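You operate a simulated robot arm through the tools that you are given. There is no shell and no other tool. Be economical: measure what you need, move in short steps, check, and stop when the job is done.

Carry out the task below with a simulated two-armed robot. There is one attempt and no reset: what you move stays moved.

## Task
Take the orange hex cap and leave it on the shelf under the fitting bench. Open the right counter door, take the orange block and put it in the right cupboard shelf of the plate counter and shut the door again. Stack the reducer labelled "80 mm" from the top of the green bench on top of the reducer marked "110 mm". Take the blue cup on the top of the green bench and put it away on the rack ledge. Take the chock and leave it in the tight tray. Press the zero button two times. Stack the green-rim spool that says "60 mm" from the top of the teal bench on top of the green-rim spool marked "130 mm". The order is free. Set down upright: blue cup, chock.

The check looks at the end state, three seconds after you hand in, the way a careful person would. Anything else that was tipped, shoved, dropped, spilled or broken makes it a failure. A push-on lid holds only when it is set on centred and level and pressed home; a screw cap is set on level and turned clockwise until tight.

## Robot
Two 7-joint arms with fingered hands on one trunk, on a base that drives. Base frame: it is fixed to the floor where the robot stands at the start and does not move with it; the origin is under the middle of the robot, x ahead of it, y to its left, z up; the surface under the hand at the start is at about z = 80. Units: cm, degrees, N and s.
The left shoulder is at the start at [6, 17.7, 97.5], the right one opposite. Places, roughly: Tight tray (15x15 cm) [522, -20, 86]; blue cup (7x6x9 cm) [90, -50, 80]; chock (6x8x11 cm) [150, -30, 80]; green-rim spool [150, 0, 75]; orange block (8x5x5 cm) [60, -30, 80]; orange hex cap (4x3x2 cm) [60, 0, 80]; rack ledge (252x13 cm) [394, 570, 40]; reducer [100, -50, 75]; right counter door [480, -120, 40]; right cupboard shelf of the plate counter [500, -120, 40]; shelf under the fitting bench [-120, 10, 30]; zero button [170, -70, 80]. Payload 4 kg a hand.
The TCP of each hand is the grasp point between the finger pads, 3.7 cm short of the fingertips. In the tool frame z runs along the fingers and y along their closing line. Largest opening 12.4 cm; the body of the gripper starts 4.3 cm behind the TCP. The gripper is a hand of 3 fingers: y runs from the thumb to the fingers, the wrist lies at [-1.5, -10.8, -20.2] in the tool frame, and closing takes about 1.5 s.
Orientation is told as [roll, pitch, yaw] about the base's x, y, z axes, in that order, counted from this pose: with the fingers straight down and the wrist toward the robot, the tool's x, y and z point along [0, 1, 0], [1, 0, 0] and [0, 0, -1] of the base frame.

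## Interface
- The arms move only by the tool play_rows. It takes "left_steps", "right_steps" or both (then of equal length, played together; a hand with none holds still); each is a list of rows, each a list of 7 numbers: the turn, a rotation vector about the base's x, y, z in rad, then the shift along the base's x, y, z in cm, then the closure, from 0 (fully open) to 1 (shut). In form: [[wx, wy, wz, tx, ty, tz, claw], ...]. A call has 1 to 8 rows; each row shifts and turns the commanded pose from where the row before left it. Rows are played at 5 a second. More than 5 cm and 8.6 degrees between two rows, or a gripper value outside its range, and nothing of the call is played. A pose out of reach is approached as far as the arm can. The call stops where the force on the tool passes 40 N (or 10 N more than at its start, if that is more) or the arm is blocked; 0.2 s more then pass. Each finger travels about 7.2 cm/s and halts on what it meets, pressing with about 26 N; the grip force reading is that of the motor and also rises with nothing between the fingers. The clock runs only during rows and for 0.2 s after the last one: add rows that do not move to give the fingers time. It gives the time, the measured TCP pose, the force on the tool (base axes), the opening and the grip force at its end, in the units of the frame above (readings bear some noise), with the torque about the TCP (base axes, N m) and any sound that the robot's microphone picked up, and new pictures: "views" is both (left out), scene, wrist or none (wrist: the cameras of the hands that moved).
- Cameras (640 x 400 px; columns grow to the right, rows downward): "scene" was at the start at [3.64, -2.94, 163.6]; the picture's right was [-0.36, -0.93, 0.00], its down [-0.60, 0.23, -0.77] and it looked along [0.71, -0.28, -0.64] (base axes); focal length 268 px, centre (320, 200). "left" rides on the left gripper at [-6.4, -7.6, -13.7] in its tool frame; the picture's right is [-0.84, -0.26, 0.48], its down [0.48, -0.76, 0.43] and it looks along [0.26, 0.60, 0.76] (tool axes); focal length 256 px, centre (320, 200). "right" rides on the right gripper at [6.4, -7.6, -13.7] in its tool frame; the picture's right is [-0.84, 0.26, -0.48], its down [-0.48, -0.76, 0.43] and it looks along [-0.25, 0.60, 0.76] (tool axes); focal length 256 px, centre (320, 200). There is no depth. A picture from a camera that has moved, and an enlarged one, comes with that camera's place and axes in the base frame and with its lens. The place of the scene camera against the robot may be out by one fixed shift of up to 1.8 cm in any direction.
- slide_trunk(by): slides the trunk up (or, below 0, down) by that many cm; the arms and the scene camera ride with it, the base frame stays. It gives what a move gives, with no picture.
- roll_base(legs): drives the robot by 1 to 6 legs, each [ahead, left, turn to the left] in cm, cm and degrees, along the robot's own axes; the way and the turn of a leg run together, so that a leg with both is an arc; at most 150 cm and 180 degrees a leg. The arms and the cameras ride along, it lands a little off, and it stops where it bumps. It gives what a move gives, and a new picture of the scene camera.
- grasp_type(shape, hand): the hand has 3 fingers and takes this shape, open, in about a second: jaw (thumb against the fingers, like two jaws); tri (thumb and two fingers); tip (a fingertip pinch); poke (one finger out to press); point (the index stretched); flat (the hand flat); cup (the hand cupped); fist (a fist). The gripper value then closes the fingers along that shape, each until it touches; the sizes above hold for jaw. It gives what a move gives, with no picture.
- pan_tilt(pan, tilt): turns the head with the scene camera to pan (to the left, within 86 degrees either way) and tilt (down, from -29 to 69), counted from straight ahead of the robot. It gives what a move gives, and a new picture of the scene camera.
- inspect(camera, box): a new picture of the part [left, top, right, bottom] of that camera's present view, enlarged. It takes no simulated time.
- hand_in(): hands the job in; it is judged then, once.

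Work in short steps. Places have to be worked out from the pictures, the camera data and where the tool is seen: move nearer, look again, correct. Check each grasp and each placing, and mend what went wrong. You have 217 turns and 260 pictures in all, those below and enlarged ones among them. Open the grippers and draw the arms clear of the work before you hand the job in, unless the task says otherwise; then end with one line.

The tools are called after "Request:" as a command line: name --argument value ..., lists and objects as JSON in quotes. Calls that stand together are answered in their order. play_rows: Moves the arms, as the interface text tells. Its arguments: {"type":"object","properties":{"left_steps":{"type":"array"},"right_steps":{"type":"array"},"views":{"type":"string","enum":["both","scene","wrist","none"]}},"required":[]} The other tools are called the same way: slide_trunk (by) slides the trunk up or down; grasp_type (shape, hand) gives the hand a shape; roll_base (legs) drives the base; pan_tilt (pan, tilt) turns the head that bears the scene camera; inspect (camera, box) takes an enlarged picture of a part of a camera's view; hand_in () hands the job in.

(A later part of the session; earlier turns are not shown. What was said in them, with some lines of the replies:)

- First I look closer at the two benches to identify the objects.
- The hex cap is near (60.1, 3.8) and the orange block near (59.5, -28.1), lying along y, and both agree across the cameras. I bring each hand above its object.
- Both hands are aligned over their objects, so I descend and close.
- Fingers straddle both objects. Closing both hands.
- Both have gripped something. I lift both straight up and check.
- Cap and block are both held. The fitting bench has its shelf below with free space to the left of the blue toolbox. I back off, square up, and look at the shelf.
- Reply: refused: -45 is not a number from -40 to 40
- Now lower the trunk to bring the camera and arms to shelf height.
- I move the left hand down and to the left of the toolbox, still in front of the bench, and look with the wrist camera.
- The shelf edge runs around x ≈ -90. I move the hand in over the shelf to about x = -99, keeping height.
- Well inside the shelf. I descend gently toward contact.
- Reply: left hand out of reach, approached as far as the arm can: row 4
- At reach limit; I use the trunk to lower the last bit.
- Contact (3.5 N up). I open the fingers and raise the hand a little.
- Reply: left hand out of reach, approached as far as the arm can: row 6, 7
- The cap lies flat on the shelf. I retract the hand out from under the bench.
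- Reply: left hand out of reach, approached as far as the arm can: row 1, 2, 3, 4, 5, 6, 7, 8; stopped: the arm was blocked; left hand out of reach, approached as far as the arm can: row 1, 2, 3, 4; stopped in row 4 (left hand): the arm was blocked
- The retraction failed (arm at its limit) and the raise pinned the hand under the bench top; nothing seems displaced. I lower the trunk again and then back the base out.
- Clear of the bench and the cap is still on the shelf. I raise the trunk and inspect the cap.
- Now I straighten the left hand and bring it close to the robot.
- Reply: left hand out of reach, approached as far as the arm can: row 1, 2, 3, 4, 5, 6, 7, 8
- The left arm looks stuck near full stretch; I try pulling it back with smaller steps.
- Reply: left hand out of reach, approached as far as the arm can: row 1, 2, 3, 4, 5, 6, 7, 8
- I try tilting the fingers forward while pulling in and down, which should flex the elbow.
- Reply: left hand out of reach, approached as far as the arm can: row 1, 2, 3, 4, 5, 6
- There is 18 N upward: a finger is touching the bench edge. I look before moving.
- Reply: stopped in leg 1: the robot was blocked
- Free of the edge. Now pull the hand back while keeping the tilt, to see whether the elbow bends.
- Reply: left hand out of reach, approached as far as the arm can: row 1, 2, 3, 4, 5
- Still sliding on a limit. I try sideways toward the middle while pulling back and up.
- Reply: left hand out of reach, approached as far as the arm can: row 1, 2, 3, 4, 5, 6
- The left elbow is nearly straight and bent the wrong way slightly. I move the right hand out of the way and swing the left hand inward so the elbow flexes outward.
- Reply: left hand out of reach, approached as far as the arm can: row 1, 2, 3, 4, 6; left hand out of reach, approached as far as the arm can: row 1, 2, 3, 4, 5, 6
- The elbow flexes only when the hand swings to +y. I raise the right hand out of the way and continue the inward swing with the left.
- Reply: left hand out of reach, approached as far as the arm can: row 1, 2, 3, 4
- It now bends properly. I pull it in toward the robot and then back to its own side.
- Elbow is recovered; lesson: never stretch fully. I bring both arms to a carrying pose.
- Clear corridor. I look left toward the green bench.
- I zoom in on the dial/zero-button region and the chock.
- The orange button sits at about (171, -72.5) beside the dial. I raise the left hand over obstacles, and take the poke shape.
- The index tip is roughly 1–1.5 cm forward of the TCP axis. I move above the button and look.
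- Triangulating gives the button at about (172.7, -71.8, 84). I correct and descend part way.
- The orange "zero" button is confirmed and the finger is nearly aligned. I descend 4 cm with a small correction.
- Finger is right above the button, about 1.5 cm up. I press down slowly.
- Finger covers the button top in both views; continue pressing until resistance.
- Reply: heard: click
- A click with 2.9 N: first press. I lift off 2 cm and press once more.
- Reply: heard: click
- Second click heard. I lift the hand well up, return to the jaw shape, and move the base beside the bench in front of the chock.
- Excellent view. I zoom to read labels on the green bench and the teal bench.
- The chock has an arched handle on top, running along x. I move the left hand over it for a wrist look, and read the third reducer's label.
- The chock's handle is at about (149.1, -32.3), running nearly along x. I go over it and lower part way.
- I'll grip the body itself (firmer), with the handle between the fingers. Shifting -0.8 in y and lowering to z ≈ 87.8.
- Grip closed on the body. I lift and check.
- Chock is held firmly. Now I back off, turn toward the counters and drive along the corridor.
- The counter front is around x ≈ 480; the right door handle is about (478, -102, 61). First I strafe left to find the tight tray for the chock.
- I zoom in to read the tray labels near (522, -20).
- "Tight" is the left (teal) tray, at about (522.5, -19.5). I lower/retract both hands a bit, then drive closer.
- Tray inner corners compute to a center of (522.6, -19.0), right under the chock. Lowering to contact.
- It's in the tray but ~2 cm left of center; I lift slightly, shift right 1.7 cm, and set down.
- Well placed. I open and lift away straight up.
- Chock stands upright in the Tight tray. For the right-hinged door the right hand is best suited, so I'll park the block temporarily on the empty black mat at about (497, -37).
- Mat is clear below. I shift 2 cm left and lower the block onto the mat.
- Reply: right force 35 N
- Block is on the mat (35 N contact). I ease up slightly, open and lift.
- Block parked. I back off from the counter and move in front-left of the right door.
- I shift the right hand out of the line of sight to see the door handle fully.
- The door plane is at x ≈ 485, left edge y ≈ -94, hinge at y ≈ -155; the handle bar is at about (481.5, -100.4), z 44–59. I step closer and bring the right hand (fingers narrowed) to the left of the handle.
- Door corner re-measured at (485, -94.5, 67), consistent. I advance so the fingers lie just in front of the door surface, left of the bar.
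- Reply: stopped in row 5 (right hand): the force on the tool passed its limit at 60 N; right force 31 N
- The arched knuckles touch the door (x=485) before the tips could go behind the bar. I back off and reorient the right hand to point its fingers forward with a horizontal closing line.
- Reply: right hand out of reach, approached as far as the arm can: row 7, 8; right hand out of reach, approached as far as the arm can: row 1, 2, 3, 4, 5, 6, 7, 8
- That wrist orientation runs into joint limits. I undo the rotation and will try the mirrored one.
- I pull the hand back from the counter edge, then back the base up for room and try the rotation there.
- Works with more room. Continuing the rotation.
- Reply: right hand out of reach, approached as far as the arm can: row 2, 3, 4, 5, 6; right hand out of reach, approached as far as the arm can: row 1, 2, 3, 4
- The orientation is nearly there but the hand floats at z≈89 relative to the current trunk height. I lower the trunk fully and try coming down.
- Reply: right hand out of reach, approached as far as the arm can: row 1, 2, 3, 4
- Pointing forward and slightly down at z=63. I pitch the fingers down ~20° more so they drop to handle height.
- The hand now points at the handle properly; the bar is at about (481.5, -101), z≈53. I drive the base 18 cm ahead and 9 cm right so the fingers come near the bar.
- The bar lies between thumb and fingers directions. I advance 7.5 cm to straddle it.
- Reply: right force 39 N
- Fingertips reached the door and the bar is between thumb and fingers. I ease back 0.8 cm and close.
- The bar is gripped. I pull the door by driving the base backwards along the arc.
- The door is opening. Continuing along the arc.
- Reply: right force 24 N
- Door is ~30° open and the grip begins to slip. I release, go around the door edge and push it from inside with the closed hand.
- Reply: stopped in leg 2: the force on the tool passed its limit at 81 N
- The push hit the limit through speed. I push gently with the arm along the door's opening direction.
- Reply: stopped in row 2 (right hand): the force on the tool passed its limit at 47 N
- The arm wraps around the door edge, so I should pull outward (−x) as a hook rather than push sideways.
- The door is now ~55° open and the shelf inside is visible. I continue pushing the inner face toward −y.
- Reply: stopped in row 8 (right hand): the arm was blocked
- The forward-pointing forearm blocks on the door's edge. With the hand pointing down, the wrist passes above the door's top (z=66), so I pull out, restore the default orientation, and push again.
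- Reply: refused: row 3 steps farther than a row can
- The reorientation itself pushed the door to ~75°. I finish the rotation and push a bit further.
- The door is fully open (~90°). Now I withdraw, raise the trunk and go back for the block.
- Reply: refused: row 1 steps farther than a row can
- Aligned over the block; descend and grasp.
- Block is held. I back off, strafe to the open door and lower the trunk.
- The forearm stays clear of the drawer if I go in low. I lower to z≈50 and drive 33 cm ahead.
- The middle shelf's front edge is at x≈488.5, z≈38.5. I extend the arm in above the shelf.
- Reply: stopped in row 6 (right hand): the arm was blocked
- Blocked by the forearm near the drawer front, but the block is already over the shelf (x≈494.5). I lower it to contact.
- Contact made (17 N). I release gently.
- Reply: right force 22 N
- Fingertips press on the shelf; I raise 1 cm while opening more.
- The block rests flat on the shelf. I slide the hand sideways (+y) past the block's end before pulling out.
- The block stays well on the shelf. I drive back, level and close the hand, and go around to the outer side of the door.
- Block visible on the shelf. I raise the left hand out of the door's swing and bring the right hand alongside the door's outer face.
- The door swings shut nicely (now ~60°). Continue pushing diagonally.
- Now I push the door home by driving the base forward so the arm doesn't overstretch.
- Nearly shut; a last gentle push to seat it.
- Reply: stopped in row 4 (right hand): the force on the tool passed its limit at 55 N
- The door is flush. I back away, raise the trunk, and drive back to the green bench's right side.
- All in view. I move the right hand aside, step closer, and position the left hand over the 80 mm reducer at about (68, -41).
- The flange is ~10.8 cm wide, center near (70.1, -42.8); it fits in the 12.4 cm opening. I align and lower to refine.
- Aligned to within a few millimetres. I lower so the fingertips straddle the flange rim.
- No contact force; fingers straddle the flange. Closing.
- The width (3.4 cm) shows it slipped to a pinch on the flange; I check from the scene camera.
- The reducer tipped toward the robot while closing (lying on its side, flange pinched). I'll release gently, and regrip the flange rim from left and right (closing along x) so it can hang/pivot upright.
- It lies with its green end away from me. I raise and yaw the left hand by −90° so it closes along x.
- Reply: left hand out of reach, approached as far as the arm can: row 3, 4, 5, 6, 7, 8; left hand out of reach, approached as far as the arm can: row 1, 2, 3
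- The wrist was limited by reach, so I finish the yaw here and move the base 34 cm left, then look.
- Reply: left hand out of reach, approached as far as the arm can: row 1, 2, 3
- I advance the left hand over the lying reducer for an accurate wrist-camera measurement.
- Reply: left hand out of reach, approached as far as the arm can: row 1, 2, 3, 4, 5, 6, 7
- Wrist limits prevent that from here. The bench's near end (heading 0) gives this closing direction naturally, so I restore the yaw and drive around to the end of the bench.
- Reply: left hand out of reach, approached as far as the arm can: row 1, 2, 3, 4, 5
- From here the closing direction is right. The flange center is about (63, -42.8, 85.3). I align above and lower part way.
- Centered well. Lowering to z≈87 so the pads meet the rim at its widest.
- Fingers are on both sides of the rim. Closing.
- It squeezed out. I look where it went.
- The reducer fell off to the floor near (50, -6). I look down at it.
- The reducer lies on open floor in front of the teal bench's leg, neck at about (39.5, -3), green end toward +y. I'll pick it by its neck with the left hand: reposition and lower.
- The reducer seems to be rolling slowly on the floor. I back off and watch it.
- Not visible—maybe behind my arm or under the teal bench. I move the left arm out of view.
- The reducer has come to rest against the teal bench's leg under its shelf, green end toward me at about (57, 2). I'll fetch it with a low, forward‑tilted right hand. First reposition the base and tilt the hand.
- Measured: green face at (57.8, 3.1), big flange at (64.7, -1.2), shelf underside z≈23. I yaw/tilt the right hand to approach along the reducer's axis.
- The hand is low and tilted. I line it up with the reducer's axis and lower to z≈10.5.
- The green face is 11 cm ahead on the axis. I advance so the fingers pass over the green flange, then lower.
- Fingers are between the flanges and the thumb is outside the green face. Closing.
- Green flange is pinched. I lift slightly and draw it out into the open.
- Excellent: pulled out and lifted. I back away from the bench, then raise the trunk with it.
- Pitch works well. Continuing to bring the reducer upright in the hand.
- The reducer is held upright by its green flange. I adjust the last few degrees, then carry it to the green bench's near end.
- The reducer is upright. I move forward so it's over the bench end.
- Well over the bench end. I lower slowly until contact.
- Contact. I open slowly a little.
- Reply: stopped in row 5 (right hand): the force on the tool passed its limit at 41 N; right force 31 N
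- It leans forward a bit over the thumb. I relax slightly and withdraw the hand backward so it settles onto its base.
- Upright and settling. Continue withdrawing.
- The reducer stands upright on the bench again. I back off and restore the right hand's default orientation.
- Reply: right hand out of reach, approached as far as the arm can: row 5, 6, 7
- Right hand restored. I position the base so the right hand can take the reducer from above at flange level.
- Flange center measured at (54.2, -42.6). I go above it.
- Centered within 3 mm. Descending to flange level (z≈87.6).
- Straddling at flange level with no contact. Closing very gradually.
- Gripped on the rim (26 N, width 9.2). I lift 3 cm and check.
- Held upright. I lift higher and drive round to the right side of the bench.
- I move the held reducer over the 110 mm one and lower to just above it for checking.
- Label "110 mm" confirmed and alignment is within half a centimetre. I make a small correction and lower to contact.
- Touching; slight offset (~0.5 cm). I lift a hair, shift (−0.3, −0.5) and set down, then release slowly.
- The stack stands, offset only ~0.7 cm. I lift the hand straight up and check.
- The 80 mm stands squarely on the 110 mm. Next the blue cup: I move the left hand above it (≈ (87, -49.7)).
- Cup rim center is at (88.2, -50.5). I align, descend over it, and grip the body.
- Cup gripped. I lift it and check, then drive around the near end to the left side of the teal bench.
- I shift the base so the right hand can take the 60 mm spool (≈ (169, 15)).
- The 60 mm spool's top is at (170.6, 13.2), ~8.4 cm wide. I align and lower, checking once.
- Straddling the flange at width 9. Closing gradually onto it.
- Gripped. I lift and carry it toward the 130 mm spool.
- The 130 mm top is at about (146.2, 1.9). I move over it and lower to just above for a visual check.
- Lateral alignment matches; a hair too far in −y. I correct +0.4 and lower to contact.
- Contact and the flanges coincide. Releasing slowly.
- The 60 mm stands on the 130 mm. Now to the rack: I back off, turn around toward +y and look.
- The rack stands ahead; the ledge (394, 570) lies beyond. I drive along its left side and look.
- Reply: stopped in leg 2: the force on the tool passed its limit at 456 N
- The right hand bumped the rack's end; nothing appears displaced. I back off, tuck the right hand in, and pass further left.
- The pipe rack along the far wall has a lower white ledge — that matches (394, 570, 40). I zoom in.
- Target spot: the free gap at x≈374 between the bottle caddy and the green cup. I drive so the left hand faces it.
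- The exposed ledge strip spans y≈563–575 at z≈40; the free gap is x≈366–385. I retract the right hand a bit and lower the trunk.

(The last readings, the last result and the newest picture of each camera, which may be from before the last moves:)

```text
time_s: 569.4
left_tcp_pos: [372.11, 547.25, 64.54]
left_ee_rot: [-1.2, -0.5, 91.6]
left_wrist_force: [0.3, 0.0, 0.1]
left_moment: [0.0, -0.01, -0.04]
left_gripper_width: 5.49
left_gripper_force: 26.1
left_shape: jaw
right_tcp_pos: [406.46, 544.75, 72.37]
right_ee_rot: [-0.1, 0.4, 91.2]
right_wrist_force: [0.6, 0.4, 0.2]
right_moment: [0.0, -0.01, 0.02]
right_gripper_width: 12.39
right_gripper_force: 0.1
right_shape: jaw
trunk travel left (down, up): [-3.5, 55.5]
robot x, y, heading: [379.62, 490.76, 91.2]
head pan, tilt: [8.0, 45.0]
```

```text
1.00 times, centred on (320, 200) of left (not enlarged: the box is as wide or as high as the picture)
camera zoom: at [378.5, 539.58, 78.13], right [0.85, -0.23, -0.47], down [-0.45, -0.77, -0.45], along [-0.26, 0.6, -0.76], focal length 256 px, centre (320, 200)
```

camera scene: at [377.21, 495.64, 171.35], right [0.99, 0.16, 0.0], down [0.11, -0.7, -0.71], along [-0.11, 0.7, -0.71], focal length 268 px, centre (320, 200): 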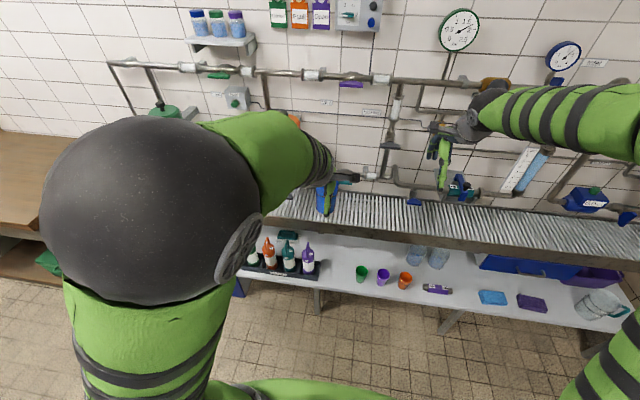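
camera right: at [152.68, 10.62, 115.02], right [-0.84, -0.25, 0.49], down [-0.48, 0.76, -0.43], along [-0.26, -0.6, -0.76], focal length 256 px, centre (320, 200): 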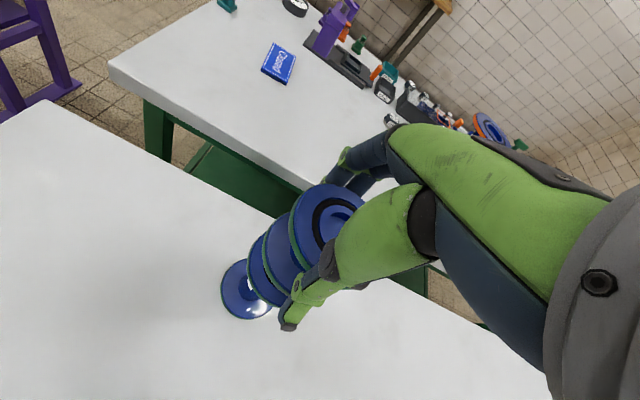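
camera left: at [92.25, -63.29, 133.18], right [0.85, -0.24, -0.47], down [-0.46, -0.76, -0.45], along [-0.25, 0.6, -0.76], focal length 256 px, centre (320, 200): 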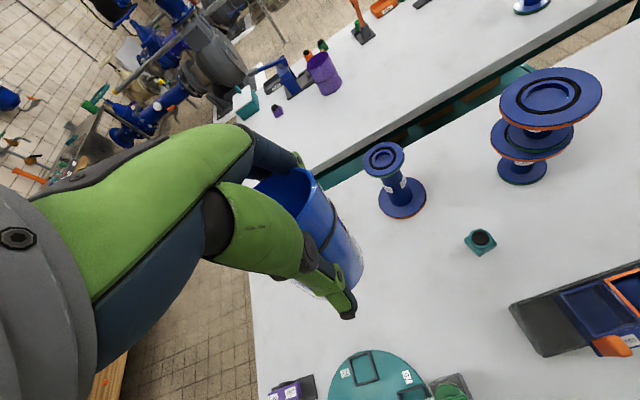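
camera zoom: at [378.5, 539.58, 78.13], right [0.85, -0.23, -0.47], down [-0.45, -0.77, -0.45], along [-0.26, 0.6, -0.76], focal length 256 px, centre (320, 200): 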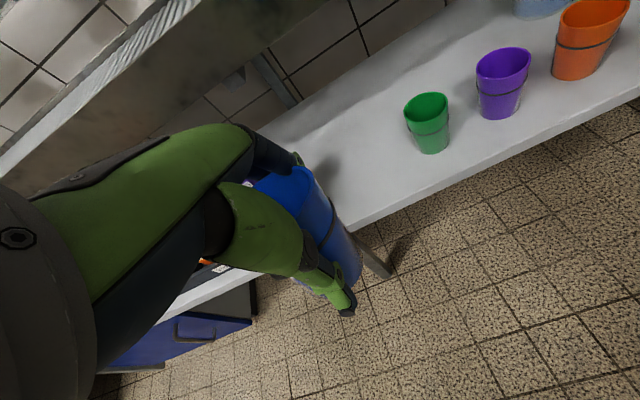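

The ledge front is at y≈561 and the green cup at x≈387. I lower in front of the ledge, then move in over the spot (376, 569).

Request:
play_rows --left_steps '[[0, 0, 0, 0, 0, -4.5, 0.6], [0, 0, 0, 0, 0, -4.5, 0.6], [0, 0, 0, 1, 4, 0, 0.6], [0, 0, 0, 1, 4.5, 0, 0.6], [0, 0, 0, 1, 4.5, 0, 0.6], [0, 0, 0, 0.8, 4.5, 0, 0.6], [0, 0, 0, 0, 4.2, 0, 0.6], [0, 0, 0, 0, 0, 0, 0.6]]' --views "both"

```text
time_s: 571.2
left_tcp_pos: [376.05, 568.59, 55.52]
left_ee_rot: [-1.2, -0.6, 91.7]
left_wrist_force: [-0.3, 0.2, -0.8]
left_moment: [0.0, 0.01, 0.01]
left_gripper_width: 5.47
left_gripper_force: 25.5
left_shape: jaw
right_tcp_pos: [406.44, 544.65, 72.2]
right_ee_rot: [-0.1, 0.3, 91.0]
right_wrist_force: [0.5, 0.2, 0.3]
right_moment: [-0.01, 0.04, -0.01]
right_gripper_width: 12.38
right_gripper_force: 0.1
right_shape: jaw
trunk travel left (down, up): [-3.5, 55.5]
robot x, y, heading: [379.71, 490.5, 91.2]
head pan, tilt: [8.0, 45.0]
camera scene: at [377.21, 495.64, 116.34], right [0.99, 0.16, 0.0], down [0.11, -0.7, -0.71], along [-0.11, 0.7, -0.71], focal length 268 px, centre (320, 200)
camera left: at [382.32, 561.12, 69.23], right [0.85, -0.23, -0.47], down [-0.45, -0.77, -0.45], along [-0.26, 0.6, -0.76], focal length 256 px, centre (320, 200)
```

scene: 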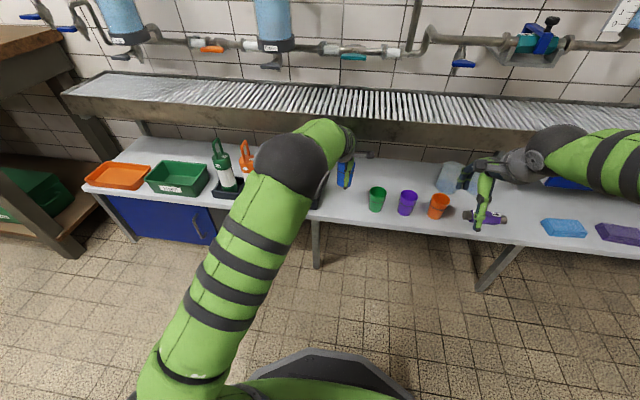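
left: 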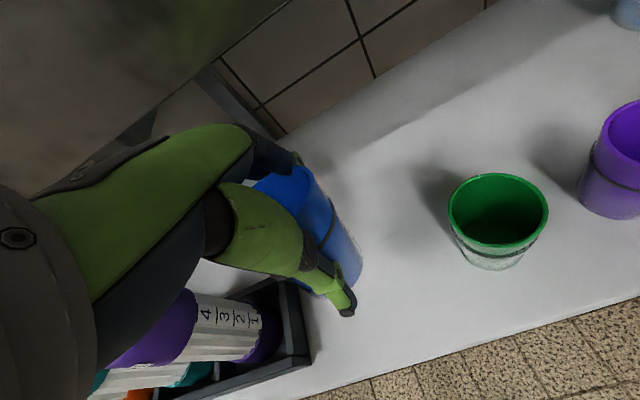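

Clear on both sides. I lower the cup to the ledge.

Request:
play_rows --left_steps '[[0, 0, 0, 0.3, 0, -3, 0.6], [0, 0, 0, 0, 0, -3, 0.6], [0, 0, 0, 0, 0, -2, 0.6], [0, 0, 0, 0, 0, -0.7, 0.6], [0, 0, 0, 0, 0, -0.5, 0.6], [0, 0, 0, 0, 0, 0, 0.6]]' --views "wrist"

```text
time_s: 572.6
left_tcp_pos: [376.31, 568.83, 46.37]
left_ee_rot: [-1.2, -0.5, 91.6]
left_wrist_force: [-0.3, -0.2, -0.7]
left_moment: [0.01, -0.02, 0.03]
left_gripper_width: 5.45
left_gripper_force: 26.4
left_shape: jaw
right_tcp_pos: [406.46, 544.79, 72.14]
right_ee_rot: [-0.2, 0.2, 91.0]
right_wrist_force: [0.1, 0.1, -0.8]
right_moment: [0.01, 0.0, -0.03]
right_gripper_width: 12.38
right_gripper_force: 0.1
right_shape: jaw
trunk travel left (down, up): [-3.5, 55.5]
robot x, y, heading: [379.6, 490.05, 91.0]
head pan, tilt: [8.0, 45.0]
camera left: at [382.58, 561.25, 59.96], right [0.85, -0.23, -0.47], down [-0.45, -0.77, -0.45], along [-0.26, 0.6, -0.76], focal length 256 px, centre (320, 200)
```

left: 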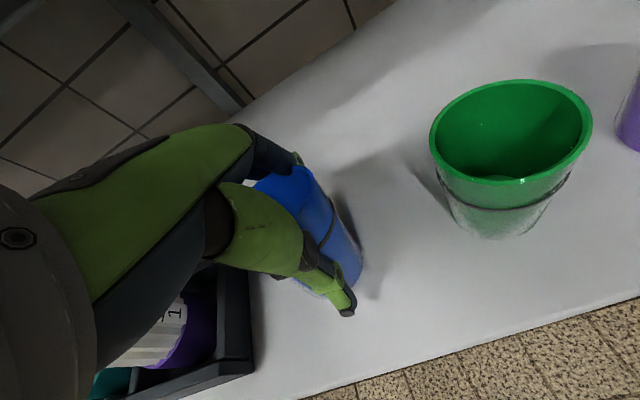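

Request:
play_rows --left_steps '[[0, 0, 0, 0, 0, -0.4, 0.6], [0, 0, 0, 0, 0, -0.4, 0.6], [0, 0, 0, 0, 0, -0.3, 0.6], [0, 0, 0, 0, 0, -0.3, 0.6], [0, 0, 0, 0, 0, 0, 0.6]]' --views "none"

```text
time_s: 573.8
left_tcp_pos: [376.33, 568.78, 45.33]
left_ee_rot: [-1.3, -0.9, 91.6]
left_wrist_force: [0.7, -0.4, 24.7]
left_moment: [0.66, 0.04, -0.04]
left_gripper_width: 5.48
left_gripper_force: 26.6
left_shape: jaw
right_tcp_pos: [406.49, 544.68, 72.25]
right_ee_rot: [0.0, 0.2, 91.1]
right_wrist_force: [-0.3, -0.4, 0.0]
right_moment: [-0.01, -0.01, 0.02]
right_gripper_width: 12.39
right_gripper_force: 0.0
right_shape: jaw
trunk travel left (down, up): [-3.5, 55.5]
robot x, y, heading: [379.54, 490.31, 91.2]
head pan, tilt: [8.0, 45.0]
```

The cup is down (25 N). I relieve slightly, then open gradually and rise.

Request:
play_rows --left_steps '[[0, 0, 0, 0, 0, 0.4, 0.6], [0, 0, 0, 0, 0, 0, 0.52], [0, 0, 0, 0, 0, 0, 0.46], [0, 0, 0, 0, 0, 0, 0.4], [0, 0, 0, 0, 0, 0, 0.35], [0, 0, 0, 0, 0, 0, 0.3], [0, 0, 0, 0, 0, 0, 0.25], [0, 0, 0, 0, 0, 0, 0.25]]' --views "wrist"

```text
time_s: 575.6
left_tcp_pos: [376.31, 568.63, 45.35]
left_ee_rot: [-1.2, -0.5, 91.6]
left_wrist_force: [0.0, -0.2, -0.4]
left_moment: [-0.01, -0.02, 0.01]
left_gripper_width: 9.26
left_gripper_force: 0.0
left_shape: jaw
right_tcp_pos: [406.35, 544.84, 72.21]
right_ee_rot: [-0.1, 0.3, 91.1]
right_wrist_force: [0.2, -0.3, -1.2]
right_moment: [0.01, -0.02, 0.03]
right_gripper_width: 12.38
right_gripper_force: 0.0
right_shape: jaw
trunk travel left (down, up): [-3.5, 55.5]
robot x, y, heading: [379.85, 490.63, 91.2]
head pan, tilt: [8.0, 45.0]
camera left: at [382.63, 561.2, 58.98], right [0.85, -0.23, -0.47], down [-0.45, -0.77, -0.45], along [-0.26, 0.6, -0.76], focal length 256 px, centre (320, 200)
```

left: 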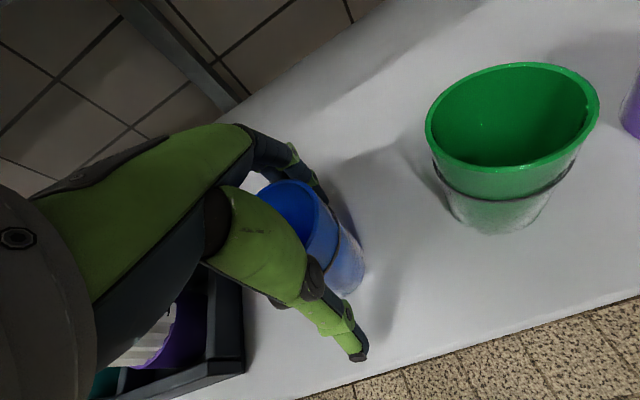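

Standing freely. I raise the hand clear of the rim and withdraw.

Request:
play_rows --left_steps '[[0, 0, 0, 0, 0, 2, 0.2], [0, 0, 0, 0, 0, 3, 0.2], [0, 0, 0, 0, 0, 3, 0.2], [0, 0, 0, 0, 0, 2.2, 0.2], [0, 0, 0, 0, -4.5, 0, 0.2], [0, 0, 0, 0, -4.5, 0, 0.2], [0, 0, 0, 0, -4.5, 0, 0], [0, 0, 0, 0, -4.5, 0, 0]]' --views "both"

```text
time_s: 577.4
left_tcp_pos: [376.32, 550.82, 55.8]
left_ee_rot: [-1.3, -0.4, 91.7]
left_wrist_force: [0.3, 0.4, -0.2]
left_moment: [0.02, -0.01, -0.02]
left_gripper_width: 12.37
left_gripper_force: 0.1
left_shape: jaw
right_tcp_pos: [406.46, 544.8, 72.13]
right_ee_rot: [-0.1, 0.2, 91.2]
right_wrist_force: [0.3, 1.2, -0.6]
right_moment: [-0.01, 0.02, -0.02]
right_gripper_width: 12.37
right_gripper_force: 0.1
right_shape: jaw
trunk travel left (down, up): [-3.5, 55.5]
robot x, y, heading: [379.82, 490.47, 91.3]
head pan, tilt: [8.0, 45.0]
camera scene: at [377.2, 495.66, 116.34], right [0.99, 0.16, 0.0], down [0.11, -0.7, -0.71], along [-0.11, 0.7, -0.71], focal length 268 px, centre (320, 200)
camera left: at [382.55, 543.29, 69.45], right [0.85, -0.23, -0.47], down [-0.45, -0.77, -0.45], along [-0.26, 0.6, -0.76], focal length 256 px, centre (320, 200)
```

scene: 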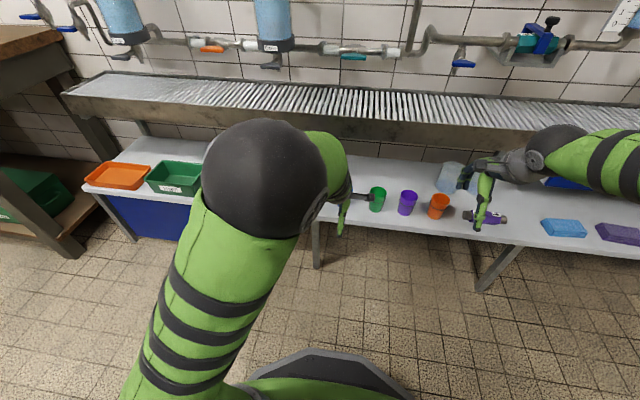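
left: 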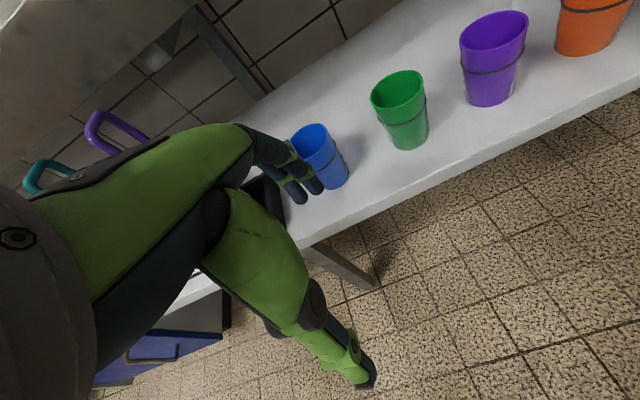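

The blue cup stands upright on the ledge. I back away so both arms are clear.

Request:
roll_base --legs '[[-25, 0, 0]]'

Request:
inspect --camera "left" --box '[160, 0, 640, 300]'

```text
time_s: 579.2
left_tcp_pos: [376.87, 525.98, 55.9]
left_ee_rot: [-1.2, -0.5, 91.5]
left_wrist_force: [0.1, 0.5, -0.7]
left_moment: [0.0, 0.02, 0.03]
left_gripper_width: 12.38
left_gripper_force: 0.0
left_shape: jaw
right_tcp_pos: [407.12, 519.9, 72.27]
right_ee_rot: [-0.1, 0.2, 91.1]
right_wrist_force: [0.7, -1.1, -0.3]
right_moment: [0.0, -0.01, 0.02]
right_gripper_width: 12.39
right_gripper_force: 0.0
right_shape: jaw
trunk travel left (down, up): [-3.5, 55.5]
robot x, y, heading: [380.18, 465.55, 91.1]
head pan, tilt: [8.0, 45.0]
camera scene: at [377.68, 470.8, 116.35], right [0.99, 0.16, 0.0], down [0.11, -0.7, -0.71], along [-0.11, 0.7, -0.71], focal length 268 px, centre (320, 200)
```

scene: 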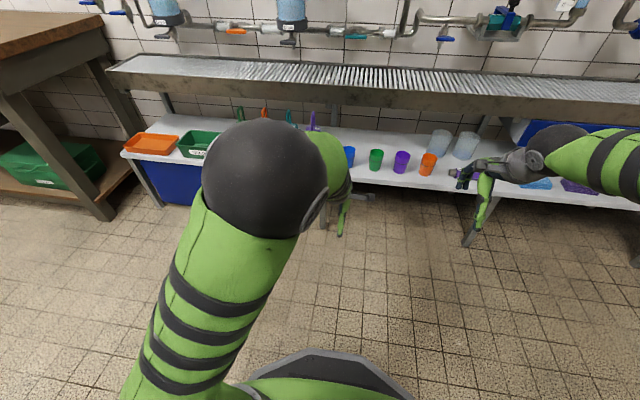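

```text
refused: no pictures are left
```

Everything is placed, both hands are open and clear, so I hand the job in.

Request:
hand_in

```text
The job is handed in.
```

I finished all seven parts of the task and handed the job in. Along the way I dropped the 80 mm reducer on the floor once; I picked it up and stacked it upright on the 110 mm reducer. My right hand also struck the dark shelf unit hard (about 456 N), and I saw nothing on it displaced.
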